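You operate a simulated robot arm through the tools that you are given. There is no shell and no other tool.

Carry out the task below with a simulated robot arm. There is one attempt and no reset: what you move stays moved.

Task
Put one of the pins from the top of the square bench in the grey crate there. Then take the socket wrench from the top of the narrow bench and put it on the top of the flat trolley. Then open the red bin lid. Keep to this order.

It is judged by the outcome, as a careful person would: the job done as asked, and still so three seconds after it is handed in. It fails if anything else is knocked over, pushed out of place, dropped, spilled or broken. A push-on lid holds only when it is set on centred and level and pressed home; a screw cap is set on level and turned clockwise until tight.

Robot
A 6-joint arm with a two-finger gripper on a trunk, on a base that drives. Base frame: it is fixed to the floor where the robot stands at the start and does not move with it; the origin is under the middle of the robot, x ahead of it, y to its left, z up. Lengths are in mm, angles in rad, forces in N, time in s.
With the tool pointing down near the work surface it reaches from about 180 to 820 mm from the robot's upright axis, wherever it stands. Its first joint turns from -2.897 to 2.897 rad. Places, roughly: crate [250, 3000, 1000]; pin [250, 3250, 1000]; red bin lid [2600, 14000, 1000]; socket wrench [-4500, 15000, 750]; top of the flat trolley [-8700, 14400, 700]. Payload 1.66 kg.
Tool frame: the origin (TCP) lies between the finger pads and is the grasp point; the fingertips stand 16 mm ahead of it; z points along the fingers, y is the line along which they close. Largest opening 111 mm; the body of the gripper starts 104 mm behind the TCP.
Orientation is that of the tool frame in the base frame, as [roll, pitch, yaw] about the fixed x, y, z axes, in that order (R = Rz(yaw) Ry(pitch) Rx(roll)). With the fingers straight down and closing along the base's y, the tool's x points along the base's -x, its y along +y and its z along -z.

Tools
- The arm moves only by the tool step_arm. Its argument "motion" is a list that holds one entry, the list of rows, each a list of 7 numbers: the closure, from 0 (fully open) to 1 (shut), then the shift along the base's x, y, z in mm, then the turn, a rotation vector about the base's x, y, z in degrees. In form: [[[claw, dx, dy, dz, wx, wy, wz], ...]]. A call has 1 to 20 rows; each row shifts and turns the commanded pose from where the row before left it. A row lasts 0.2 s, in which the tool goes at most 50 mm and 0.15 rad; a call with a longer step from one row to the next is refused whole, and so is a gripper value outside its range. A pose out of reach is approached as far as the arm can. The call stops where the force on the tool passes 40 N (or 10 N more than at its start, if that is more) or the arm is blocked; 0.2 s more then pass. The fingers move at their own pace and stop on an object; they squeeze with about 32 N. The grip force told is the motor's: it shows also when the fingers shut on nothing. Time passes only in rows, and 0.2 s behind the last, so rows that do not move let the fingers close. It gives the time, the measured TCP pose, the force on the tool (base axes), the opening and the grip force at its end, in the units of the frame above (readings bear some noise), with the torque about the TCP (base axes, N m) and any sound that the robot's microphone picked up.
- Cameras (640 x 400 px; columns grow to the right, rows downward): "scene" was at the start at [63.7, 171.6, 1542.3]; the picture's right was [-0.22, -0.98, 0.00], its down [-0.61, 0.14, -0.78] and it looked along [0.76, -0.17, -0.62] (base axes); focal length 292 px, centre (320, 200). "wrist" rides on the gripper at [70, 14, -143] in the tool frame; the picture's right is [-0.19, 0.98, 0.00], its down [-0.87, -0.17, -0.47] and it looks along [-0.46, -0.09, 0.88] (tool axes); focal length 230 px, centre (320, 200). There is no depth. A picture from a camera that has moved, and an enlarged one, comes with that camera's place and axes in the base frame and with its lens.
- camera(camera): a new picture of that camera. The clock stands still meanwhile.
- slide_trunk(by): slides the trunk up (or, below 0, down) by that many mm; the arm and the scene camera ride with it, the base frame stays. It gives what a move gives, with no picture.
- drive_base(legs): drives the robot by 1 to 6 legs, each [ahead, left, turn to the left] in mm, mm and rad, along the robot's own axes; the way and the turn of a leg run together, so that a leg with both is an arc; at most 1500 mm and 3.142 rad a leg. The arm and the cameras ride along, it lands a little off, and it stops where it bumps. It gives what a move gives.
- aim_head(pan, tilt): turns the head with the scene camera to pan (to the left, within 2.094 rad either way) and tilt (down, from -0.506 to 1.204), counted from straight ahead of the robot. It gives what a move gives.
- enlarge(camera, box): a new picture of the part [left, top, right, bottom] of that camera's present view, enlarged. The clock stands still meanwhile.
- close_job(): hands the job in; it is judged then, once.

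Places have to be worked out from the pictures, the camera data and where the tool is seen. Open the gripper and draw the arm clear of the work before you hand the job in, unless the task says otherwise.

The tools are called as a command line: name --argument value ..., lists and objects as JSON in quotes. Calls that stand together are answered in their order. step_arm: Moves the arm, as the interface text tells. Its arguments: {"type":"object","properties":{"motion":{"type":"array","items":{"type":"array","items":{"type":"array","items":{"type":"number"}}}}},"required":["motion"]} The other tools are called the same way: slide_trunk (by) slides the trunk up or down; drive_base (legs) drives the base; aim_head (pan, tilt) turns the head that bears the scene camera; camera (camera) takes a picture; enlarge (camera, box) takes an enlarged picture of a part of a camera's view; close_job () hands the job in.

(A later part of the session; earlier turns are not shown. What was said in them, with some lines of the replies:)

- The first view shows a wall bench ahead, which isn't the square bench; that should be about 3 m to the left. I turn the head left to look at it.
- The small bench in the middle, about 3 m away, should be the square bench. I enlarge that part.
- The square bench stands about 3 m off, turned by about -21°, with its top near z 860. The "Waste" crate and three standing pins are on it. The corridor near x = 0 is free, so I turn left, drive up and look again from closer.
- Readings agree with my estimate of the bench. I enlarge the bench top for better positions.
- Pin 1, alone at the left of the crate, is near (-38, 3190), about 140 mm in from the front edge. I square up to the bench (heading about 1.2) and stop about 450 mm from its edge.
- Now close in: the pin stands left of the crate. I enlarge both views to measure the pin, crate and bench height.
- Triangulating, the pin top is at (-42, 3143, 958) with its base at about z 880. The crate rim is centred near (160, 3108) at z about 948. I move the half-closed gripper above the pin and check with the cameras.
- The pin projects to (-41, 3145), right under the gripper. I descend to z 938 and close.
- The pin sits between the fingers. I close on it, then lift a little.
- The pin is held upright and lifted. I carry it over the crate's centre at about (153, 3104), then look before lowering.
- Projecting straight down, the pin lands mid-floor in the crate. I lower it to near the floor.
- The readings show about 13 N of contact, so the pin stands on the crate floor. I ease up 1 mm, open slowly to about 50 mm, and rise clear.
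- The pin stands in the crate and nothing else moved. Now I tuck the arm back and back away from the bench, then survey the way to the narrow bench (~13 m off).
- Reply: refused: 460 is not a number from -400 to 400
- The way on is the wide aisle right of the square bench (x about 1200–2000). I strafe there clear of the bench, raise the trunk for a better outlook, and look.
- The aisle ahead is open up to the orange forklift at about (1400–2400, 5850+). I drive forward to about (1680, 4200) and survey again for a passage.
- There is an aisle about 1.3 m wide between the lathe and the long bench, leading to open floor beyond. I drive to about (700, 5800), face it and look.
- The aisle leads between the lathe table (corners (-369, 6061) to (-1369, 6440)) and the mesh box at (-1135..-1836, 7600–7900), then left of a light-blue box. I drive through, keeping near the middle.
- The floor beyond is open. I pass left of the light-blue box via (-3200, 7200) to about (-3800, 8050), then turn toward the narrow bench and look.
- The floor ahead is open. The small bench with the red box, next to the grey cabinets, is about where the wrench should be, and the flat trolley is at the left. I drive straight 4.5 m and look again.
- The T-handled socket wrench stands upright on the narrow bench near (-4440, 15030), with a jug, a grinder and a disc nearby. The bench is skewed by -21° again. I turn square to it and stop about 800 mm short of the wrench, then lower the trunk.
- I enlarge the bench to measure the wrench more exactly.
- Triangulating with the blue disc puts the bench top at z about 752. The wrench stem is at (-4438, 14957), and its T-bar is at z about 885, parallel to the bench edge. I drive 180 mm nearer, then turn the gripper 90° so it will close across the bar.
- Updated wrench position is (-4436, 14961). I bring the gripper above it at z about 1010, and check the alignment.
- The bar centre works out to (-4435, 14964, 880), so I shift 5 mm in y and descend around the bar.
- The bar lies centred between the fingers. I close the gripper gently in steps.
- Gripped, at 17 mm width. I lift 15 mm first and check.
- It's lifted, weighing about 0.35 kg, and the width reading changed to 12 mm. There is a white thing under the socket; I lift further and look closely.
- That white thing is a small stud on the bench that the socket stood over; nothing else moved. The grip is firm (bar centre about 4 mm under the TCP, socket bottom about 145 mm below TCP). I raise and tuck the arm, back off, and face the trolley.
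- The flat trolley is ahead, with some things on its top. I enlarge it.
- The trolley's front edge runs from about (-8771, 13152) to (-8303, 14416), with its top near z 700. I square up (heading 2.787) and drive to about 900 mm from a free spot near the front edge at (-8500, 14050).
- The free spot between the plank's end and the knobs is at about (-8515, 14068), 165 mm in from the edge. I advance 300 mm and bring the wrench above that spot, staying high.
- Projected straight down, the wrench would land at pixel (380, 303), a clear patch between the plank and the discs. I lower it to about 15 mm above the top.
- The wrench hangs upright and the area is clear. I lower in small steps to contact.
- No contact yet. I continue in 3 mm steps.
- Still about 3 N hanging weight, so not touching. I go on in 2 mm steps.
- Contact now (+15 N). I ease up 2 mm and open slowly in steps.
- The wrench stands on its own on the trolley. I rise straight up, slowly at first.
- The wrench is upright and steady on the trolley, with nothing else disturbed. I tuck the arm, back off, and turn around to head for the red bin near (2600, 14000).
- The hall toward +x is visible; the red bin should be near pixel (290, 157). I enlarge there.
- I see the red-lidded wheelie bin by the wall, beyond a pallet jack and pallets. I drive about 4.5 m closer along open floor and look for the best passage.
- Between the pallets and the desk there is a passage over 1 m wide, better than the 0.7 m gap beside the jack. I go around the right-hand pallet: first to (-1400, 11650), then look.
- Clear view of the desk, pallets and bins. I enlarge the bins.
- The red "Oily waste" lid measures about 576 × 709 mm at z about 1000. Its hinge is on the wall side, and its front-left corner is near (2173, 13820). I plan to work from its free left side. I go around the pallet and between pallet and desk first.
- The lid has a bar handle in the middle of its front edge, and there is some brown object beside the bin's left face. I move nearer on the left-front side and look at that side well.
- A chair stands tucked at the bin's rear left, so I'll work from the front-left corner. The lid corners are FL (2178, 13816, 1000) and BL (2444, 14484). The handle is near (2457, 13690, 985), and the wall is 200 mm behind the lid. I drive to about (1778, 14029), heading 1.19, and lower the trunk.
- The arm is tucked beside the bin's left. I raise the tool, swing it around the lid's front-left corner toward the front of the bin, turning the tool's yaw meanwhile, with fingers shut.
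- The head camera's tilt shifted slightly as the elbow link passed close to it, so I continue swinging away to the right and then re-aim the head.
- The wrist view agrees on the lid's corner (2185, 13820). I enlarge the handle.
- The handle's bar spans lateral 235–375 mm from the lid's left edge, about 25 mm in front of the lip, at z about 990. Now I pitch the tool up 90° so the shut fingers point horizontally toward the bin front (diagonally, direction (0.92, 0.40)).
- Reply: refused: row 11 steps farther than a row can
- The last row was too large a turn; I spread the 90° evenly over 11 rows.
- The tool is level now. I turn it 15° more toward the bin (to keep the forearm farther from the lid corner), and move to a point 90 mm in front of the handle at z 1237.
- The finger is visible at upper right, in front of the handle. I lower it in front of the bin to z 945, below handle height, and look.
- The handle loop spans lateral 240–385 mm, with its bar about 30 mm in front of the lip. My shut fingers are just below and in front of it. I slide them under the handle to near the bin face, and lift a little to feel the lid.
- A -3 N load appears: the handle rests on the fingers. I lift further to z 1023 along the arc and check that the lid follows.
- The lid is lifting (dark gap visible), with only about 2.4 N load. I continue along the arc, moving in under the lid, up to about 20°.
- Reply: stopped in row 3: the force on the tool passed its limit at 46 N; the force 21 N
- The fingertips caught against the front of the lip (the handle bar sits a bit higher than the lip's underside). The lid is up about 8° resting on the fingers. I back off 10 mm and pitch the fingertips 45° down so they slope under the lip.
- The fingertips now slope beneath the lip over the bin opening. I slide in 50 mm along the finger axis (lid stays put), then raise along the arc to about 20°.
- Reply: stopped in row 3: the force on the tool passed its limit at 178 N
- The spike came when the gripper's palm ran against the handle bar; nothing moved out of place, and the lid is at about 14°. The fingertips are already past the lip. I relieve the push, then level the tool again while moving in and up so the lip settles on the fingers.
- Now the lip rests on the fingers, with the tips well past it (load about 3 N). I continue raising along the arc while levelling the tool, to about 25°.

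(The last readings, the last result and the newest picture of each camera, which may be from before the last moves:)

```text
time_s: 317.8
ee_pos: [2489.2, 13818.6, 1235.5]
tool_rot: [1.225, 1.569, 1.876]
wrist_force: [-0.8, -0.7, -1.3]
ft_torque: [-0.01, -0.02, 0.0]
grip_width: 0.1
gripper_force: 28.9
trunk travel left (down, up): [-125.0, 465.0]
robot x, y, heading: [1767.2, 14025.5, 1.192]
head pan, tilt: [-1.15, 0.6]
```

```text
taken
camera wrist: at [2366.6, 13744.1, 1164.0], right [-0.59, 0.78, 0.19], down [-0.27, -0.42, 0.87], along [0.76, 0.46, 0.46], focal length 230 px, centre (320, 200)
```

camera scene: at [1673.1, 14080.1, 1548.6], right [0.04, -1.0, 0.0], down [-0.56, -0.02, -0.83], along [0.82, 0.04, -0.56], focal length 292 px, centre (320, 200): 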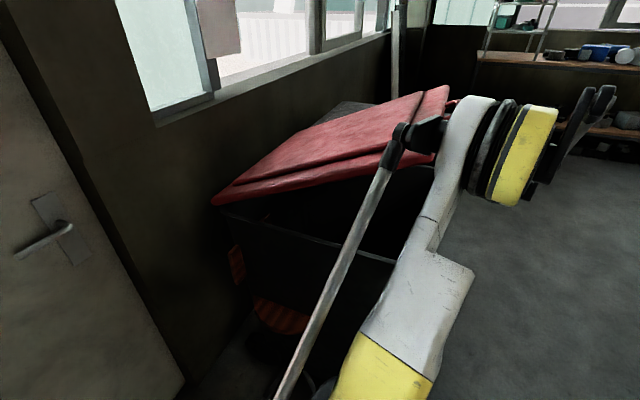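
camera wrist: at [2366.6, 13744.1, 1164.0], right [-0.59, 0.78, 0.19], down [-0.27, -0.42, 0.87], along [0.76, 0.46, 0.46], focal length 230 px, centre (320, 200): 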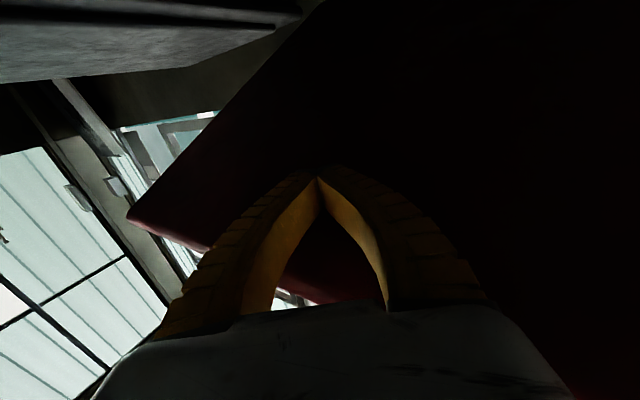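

The lid is at about 25° and following well with low force. I continue the arc to about 38°, watching the clearance of the forearm to the lid's corner.

step_arm --motion '[[[1, 7.8, 19.5, 20, 0, 0, 0], [1, 8.2, 20.4, 20, 0, 0, 0], [1, 8.5, 21.4, 18, 0, 0, 0], [1, 8.5, 21.4, 17, 0, 0, 0], [1, 8.9, 22.3, 15, 0, 0, 0], [1, 8.9, 22.3, 14, 0, 0, 0], [1, 0, 0, 0, 0, 0, 0]]]'

camera --camera "scene"

camera --camera "wrist"

```text
time_s: 319.4
ee_pos: [2538.7, 13946.0, 1339.6]
tool_rot: [1.282, 1.57, 1.933]
wrist_force: [0.0, 0.0, -0.8]
ft_torque: [-0.05, 0.01, 0.0]
grip_width: 0.0
gripper_force: 28.7
trunk travel left (down, up): [-125.0, 465.0]
robot x, y, heading: [1768.3, 14024.8, 1.193]
head pan, tilt: [-1.15, 0.6]
```

```text
taken
camera scene: at [1673.0, 14080.1, 1548.6], right [0.04, -1.0, 0.0], down [-0.56, -0.02, -0.83], along [0.82, 0.04, -0.56], focal length 292 px, centre (320, 200)
```

scene: 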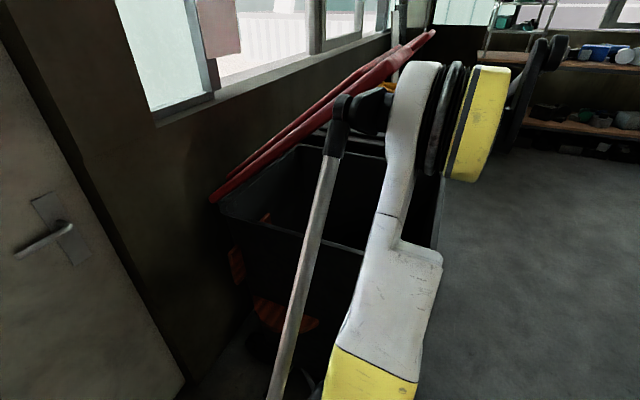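

```text
taken
camera wrist: at [2417.1, 13871.5, 1269.0], right [-0.59, 0.78, 0.19], down [-0.27, -0.42, 0.87], along [0.76, 0.46, 0.46], focal length 230 px, centre (320, 200)
```

wrist: 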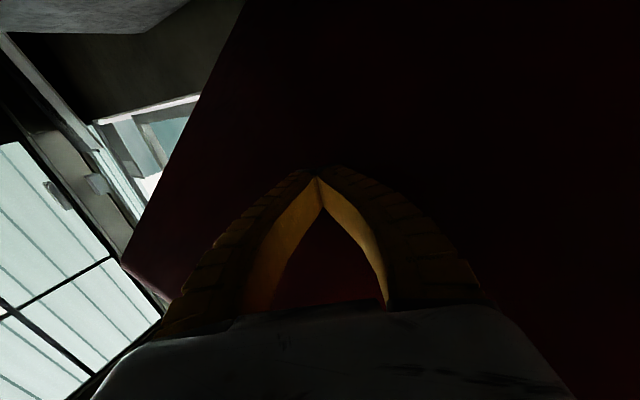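

About 40° now; still light. I continue to about 60°, drifting slightly left to ease reach.

step_arm --motion '[[[1, 4.3, 24.2, 12, 0, 0, 0], [1, 4.7, 25.1, 12, 0, 0, 0], [1, 4.3, 24.2, 9, 0, 0, 0], [1, 4.7, 25.1, 9, 0, 0, 0], [1, 4.3, 24.2, 9, 0, 0, 0], [1, 3.9, 23.3, 8, 0, 0, 0], [1, 4.3, 24.2, 6, 0, 0, 0], [1, 3.9, 23.3, 6, 0, 0, 0], [1, 0, 0, 0, 0, 0, 0]]]'

camera --camera "scene"

camera --camera "wrist"

```text
time_s: 321.4
ee_pos: [2574.2, 14140.2, 1410.9]
tool_rot: [1.25, 1.57, 1.902]
wrist_force: [-0.4, -0.1, 0.2]
ft_torque: [-0.02, -0.01, 0.01]
grip_width: 0.0
gripper_force: 28.6
trunk travel left (down, up): [-125.0, 465.0]
robot x, y, heading: [1767.7, 14023.6, 1.193]
head pan, tilt: [-1.15, 0.6]
```

```text
taken
camera scene: at [1673.0, 14080.1, 1548.6], right [0.04, -1.0, 0.0], down [-0.56, -0.02, -0.83], along [0.82, 0.04, -0.56], focal length 292 px, centre (320, 200)
```

scene: 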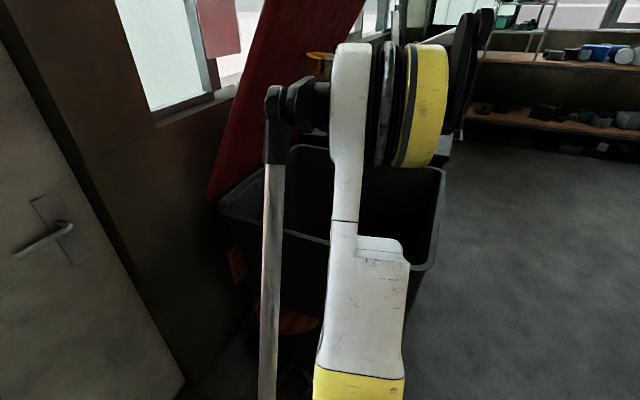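

```text
taken
camera wrist: at [2450.9, 14064.9, 1339.5], right [-0.59, 0.78, 0.19], down [-0.27, -0.42, 0.87], along [0.76, 0.46, 0.46], focal length 230 px, centre (320, 200)
```

wrist: 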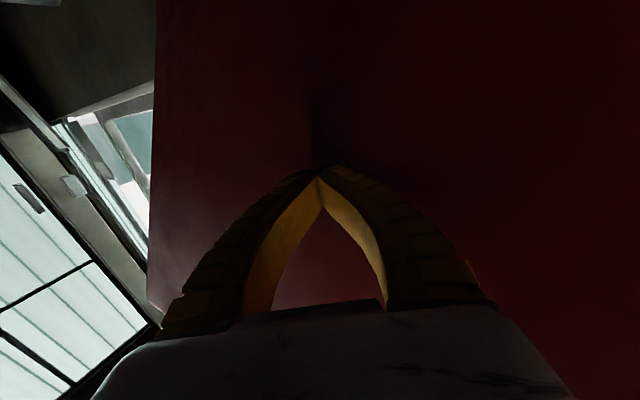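

The lid is past 60°, nearly weightless now. I keep pushing horizontally toward the hinge side to pass vertical, in two stages.

step_arm --motion '[[[1, 3.7, 25.4, 2, 0, 0, 0], [1, 3.7, 25.4, 2, 0, 0, 0], [1, 3.7, 25.4, 1, 0, 0, 0], [1, 3.7, 25.4, 0, 0, 0, 0], [1, 3.7, 25.4, 0, 0, 0, 0], [1, 3.7, 25.4, 0, 0, 0, 0], [1, 3.7, 25.4, 0, 0, 0, 0], [1, 0, 0, 0, 0, 0, 0]]]'

camera --camera "scene"

camera --camera "wrist"

```text
time_s: 323.2
ee_pos: [2598.6, 14316.9, 1415.8]
tool_rot: [1.239, 1.569, 1.888]
wrist_force: [0.1, -0.1, -0.4]
ft_torque: [0.02, -0.03, -0.03]
grip_width: 0.0
gripper_force: 28.6
trunk travel left (down, up): [-125.0, 465.0]
robot x, y, heading: [1766.6, 14025.4, 1.196]
head pan, tilt: [-1.15, 0.6]
```

```text
taken
camera scene: at [1672.9, 14080.0, 1548.6], right [0.04, -1.0, 0.0], down [-0.56, -0.02, -0.83], along [0.82, 0.04, -0.56], focal length 292 px, centre (320, 200)
```

scene: 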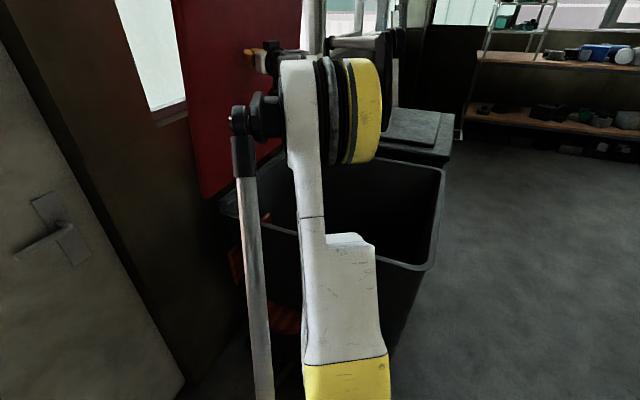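

```text
taken
camera wrist: at [2477.4, 14242.4, 1344.4], right [-0.59, 0.78, 0.19], down [-0.27, -0.42, 0.87], along [0.76, 0.46, 0.46], focal length 230 px, centre (320, 200)
```

wrist: 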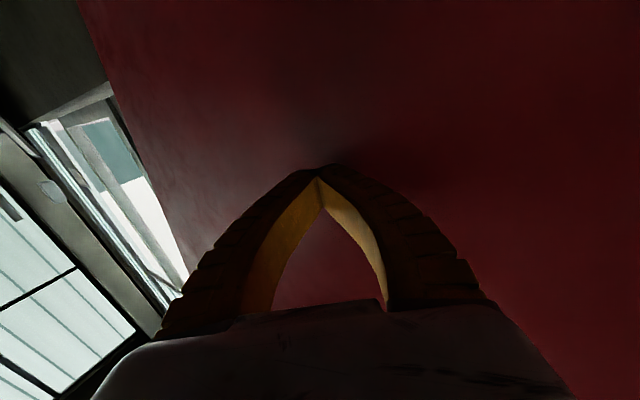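

The lid is about 85° now. I push on another 160 mm, past the vertical.

step_arm --motion '[[[1, 3.7, 25.4, 0, 0, 0, 0], [1, 3.7, 25.4, 0, 0, 0, 0], [1, 3.7, 25.4, 0, 0, 0, 0], [1, 3.7, 25.4, 0, 0, 0, 0], [1, 3.7, 25.4, 0, 0, 0, 0], [1, 0, 0, 0, 0, 0, 0]]]'

camera --camera "scene"

camera --camera "wrist"

```text
time_s: 324.6
ee_pos: [2617.6, 14443.2, 1414.6]
tool_rot: [1.25, 1.567, 1.901]
wrist_force: [0.5, -1.7, 0.0]
ft_torque: [0.0, 0.0, -0.02]
grip_width: 0.0
gripper_force: 27.7
trunk travel left (down, up): [-125.0, 465.0]
robot x, y, heading: [1765.7, 14021.9, 1.194]
head pan, tilt: [-1.15, 0.6]
```

```text
taken
camera scene: at [1673.0, 14080.0, 1548.6], right [0.04, -1.0, 0.0], down [-0.56, -0.02, -0.83], along [0.82, 0.04, -0.56], focal length 292 px, centre (320, 200)
```

scene: 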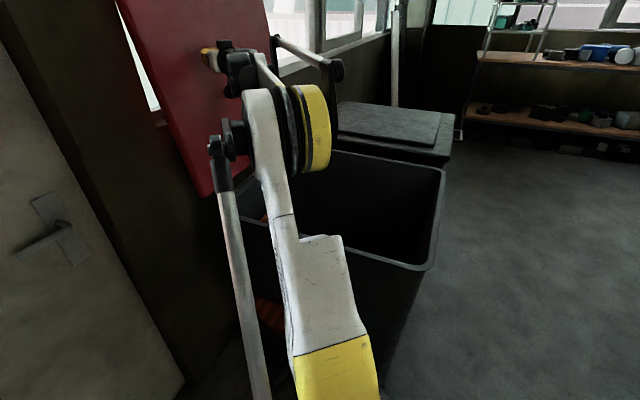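

```text
taken
camera wrist: at [2495.7, 14368.5, 1344.2], right [-0.59, 0.78, 0.19], down [-0.27, -0.42, 0.87], along [0.76, 0.46, 0.46], focal length 230 px, centre (320, 200)
```

wrist: 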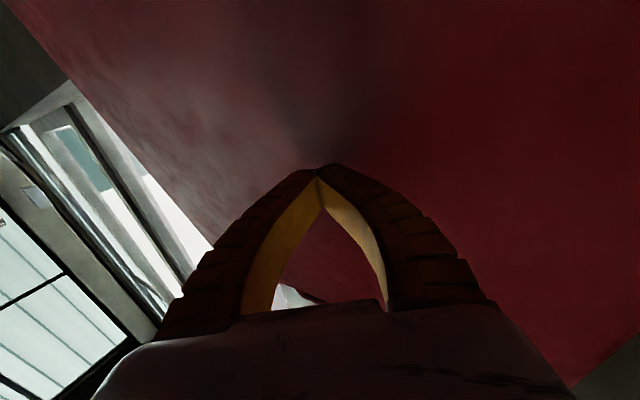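

The lid is a bit past vertical (about 96°). I push slightly further, then check the force.

step_arm --motion '[[[1, 3.7, 18, 0, 0, 0, 0], [1, 3.7, 18, 0, 0, 0, 0], [1, 0, 0, 0, 0, 0, 0], [1, 0, 0, 0, 0, 0, 0]]]'

camera --camera "scene"

camera --camera "wrist"

```text
time_s: 325.2
ee_pos: [2626.0, 14460.3, 1416.5]
tool_rot: [-0.665, 1.565, -0.03]
wrist_force: [-18.2, -19.6, -6.4]
ft_torque: [-0.33, 0.18, 0.41]
grip_width: 0.0
gripper_force: 27.7
trunk travel left (down, up): [-125.0, 465.0]
robot x, y, heading: [1772.3, 14022.4, 1.189]
head pan, tilt: [-1.15, 0.6]
stopped in row 2: the force on the tool passed its limit at 45 N (the readings are from after the stop); the commanded pose is now the measured one
```

```text
taken
camera scene: at [1669.9, 14076.8, 1548.5], right [0.04, -1.0, 0.0], down [-0.56, -0.02, -0.83], along [0.83, 0.03, -0.56], focal length 292 px, centre (320, 200)
```

scene: 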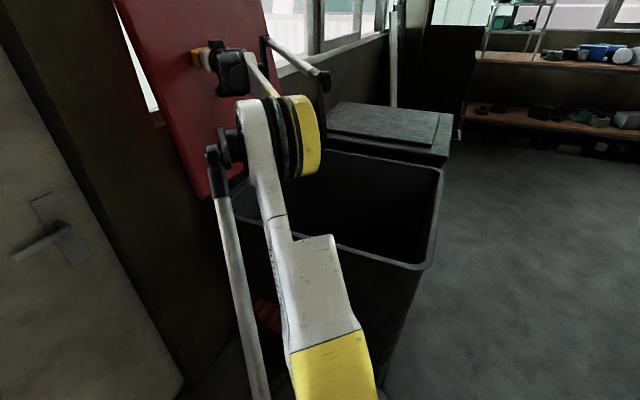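

```text
taken
camera wrist: at [2503.1, 14387.9, 1346.0], right [-0.58, 0.79, 0.19], down [-0.28, -0.41, 0.86], along [0.76, 0.45, 0.47], focal length 230 px, centre (320, 200)
```

wrist: 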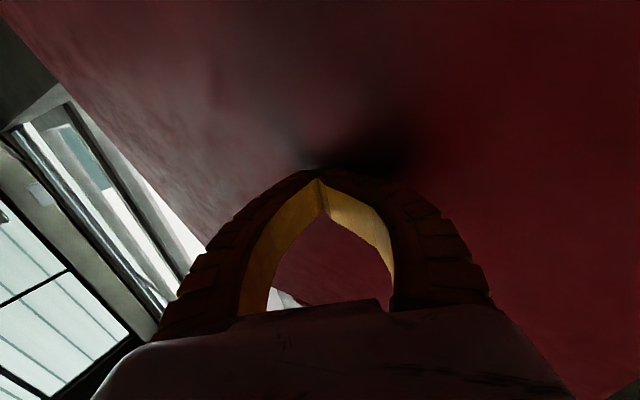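

The lid has reached its stop a little past vertical (force rises). I back off gently and see whether it stays.

step_arm --motion '[[[1, -4, -10, 0, 0, 0, 0], [1, -6, -14, 0, 0, 0, 0], [1, -9, -23, 0, 0, 0, 0], [1, -9, -23, 0, 0, 0, 0], [1, 0, 0, 0, 0, 0, 0], [1, 0, 0, 0, 0, 0, 0]]]'

camera --camera "scene"

camera --camera "wrist"

```text
time_s: 326.6
ee_pos: [2599.6, 14395.7, 1415.0]
tool_rot: [-1.667, 1.569, -1.027]
wrist_force: [0.2, -0.1, 0.3]
ft_torque: [0.02, -0.03, 0.02]
grip_width: 0.0
gripper_force: 28.7
trunk travel left (down, up): [-125.0, 465.0]
robot x, y, heading: [1767.1, 14028.9, 1.189]
head pan, tilt: [-1.15, 0.6]
```

```text
taken
camera scene: at [1672.8, 14079.9, 1548.6], right [0.04, -1.0, 0.0], down [-0.56, -0.02, -0.83], along [0.82, 0.03, -0.56], focal length 292 px, centre (320, 200)
```

scene: 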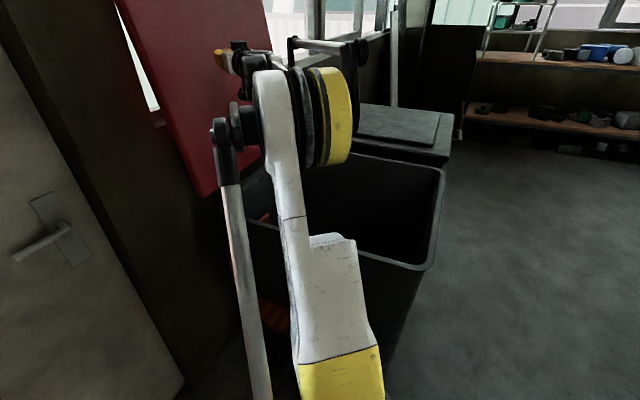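

```text
taken
camera wrist: at [2476.3, 14322.8, 1343.6], right [-0.59, 0.79, 0.19], down [-0.28, -0.41, 0.87], along [0.76, 0.46, 0.46], focal length 230 px, centre (320, 200)
```

wrist: 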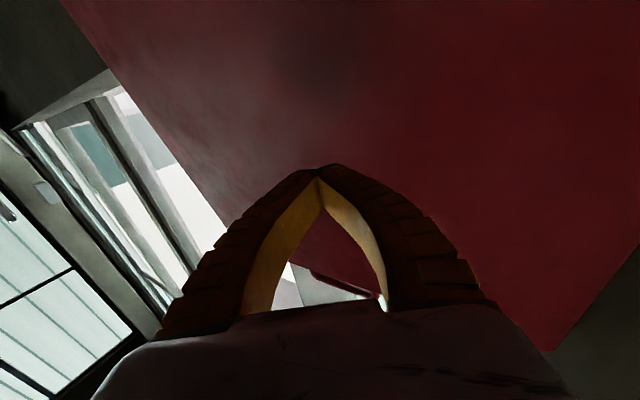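

The lid stays open by itself. I withdraw the tool straight back over the opening and out in front of the bin, opening the gripper once away.

step_arm --motion '[[[1, -14.8, -37.2, 0, 0, 0, 0], [1, -14.8, -37.2, 0, 0, 0, 0], [1, -14.8, -37.2, 0, 0, 0, 0], [1, -14.8, -37.2, 0, 0, 0, 0], [1, -14.8, -37.2, 0, 0, 0, 0], [1, -14.8, -37.2, 0, 0, 0, 0], [1, -14.8, -37.2, 0, 0, 0, 0], [1, -14.8, -37.2, 0, 0, 0, 0], [1, -14.8, -37.2, 0, 0, 0, 0], [1, -14.8, -37.2, 0, 0, 0, 0], [1, -14.8, -37.2, 0, 0, 0, 0], [1, -14.8, -37.2, 0, 0, 0, 0], [0.8, -14.8, -37.2, 0, 0, 0, 0], [0.6, -14.8, -37.2, 0, 0, 0, 0], [0.4, -14.8, -37.2, 0, 0, 0, 0], [0.3, -14.8, -37.2, 0, 0, 0, 0], [0.2, -14.8, -37.2, 0, 0, 0, 0], [0.1, -14.8, -37.2, 0, 0, 0, 0], [0.0, 0, 0, 0, 0, 0, 0]]]'

aim_head --pan -0.9 --tilt 0.35

camera --camera "scene"

camera --camera "wrist"

```text
time_s: 330.6
ee_pos: [2332.3, 13726.0, 1413.9]
tool_rot: [-1.607, 1.571, -0.967]
wrist_force: [-0.5, 0.3, -0.5]
ft_torque: [-0.01, -0.02, 0.02]
grip_width: 110.8
gripper_force: 0.1
trunk travel left (down, up): [-125.0, 465.0]
robot x, y, heading: [1769.5, 14023.9, 1.192]
head pan, tilt: [-1.15, 0.6]
```

```text
time_s: 331.4
ee_pos: [2333.2, 13725.9, 1413.4]
tool_rot: [-1.633, 1.569, -0.992]
wrist_force: [1.2, -0.5, -0.9]
ft_torque: [0.0, -0.03, -0.02]
grip_width: 111.1
gripper_force: 0.1
trunk travel left (down, up): [-125.0, 465.0]
robot x, y, heading: [1769.5, 14024.3, 1.197]
head pan, tilt: [-0.901, 0.351]
```

```text
taken
camera scene: at [1673.7, 14102.8, 1571.3], right [0.29, -0.96, 0.0], down [-0.33, -0.1, -0.94], along [0.9, 0.27, -0.34], focal length 292 px, centre (320, 200)
```

scene: 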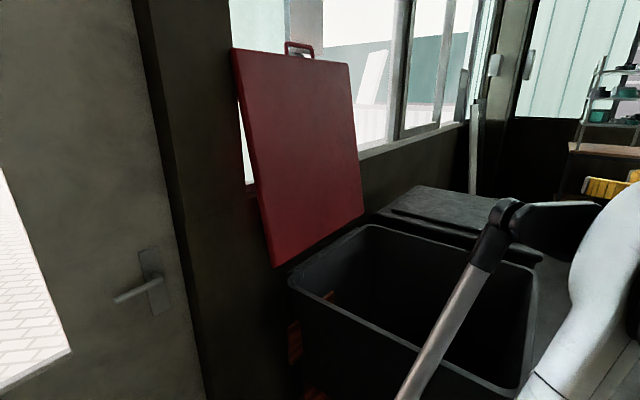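

```text
taken
camera wrist: at [2209.6, 13652.2, 1343.4], right [-0.59, 0.79, 0.19], down [-0.28, -0.42, 0.87], along [0.76, 0.46, 0.46], focal length 230 px, centre (320, 200)
```

wrist: 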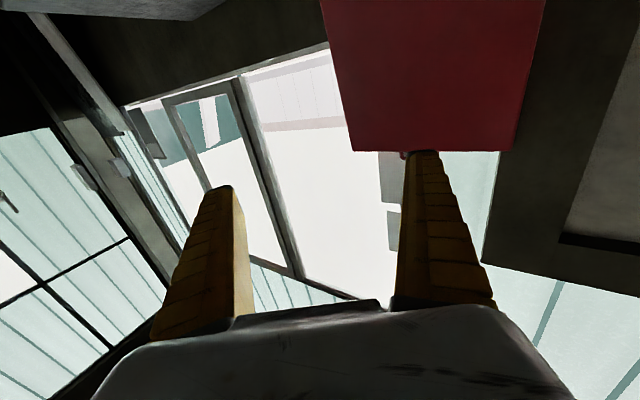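

The lid stands open, leaning back at its stop, and stays there. I draw the arm a bit further away and confirm nothing changes.

step_arm --motion '[[[0, -16, -37, 0, 0, 0, 0], [0, -16, -37, 0, 0, 0, 0], [0, -16, -37, 0, 0, 0, 0], [0, 0, 0, 0, 0, 0, 0], [0, 0, 0, 0, 0, 0, 0], [0, 0, 0, 0, 0, 0, 0], [0, 0, 0, 0, 0, 0, 0], [0, 0, 0, 0, 0, 0, 0], [0, 0, 0, 0, 0, 0, 0], [0, 0, 0, 0, 0, 0, 0]]]'

camera --camera "scene"

```text
time_s: 333.6
ee_pos: [2284.8, 13615.5, 1414.3]
tool_rot: [-1.636, 1.569, -0.996]
wrist_force: [0.7, -0.1, 0.5]
ft_torque: [0.01, 0.0, 0.01]
grip_width: 110.6
gripper_force: 0.0
trunk travel left (down, up): [-125.0, 465.0]
robot x, y, heading: [1768.4, 14024.8, 1.195]
head pan, tilt: [-0.901, 0.351]
```

```text
taken
camera scene: at [1673.7, 14102.9, 1571.3], right [0.29, -0.96, 0.0], down [-0.33, -0.1, -0.94], along [0.9, 0.27, -0.34], focal length 292 px, centre (320, 200)
```

scene: 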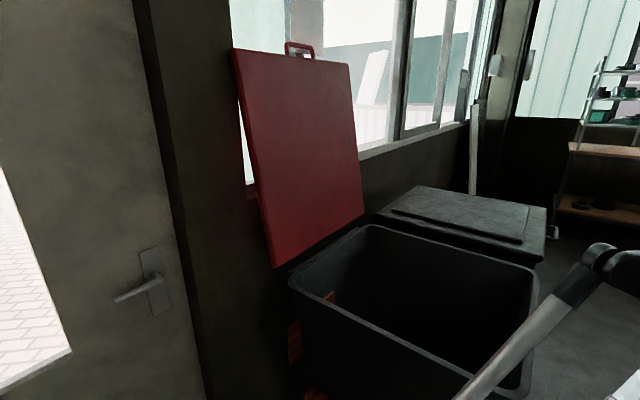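

All three parts are done in order: the pin is in the crate, the wrench stands on the trolley, and the red lid is open and stable. The gripper is open and clear, so I hand the job in.

close_job

```text
The job is handed in.
```

I did all three jobs in order and handed the work in. The tool gave no verdict on how it was judged.

- **Pin:** one pin stands upright on the floor of the grey "Waste" crate. The other two pins and the rest of that bench are as they were.
- **Socket wrench:** it stands on its socket on the flat trolley, in a free spot near the front edge. On the narrow bench it had been standing over a small stud, which is still in place.
- **Red bin lid:** it is fully open, tilted back a little past vertical against its stop. It did not move over the few seconds I watched after letting go.

While I was lifting the lid, the gripper palm hit the handle bar and the arm stopped at 178 N. I saw nothing moved or damaged, and I backed off before continuing.

The gripper is open and the arm is clear of the bin.
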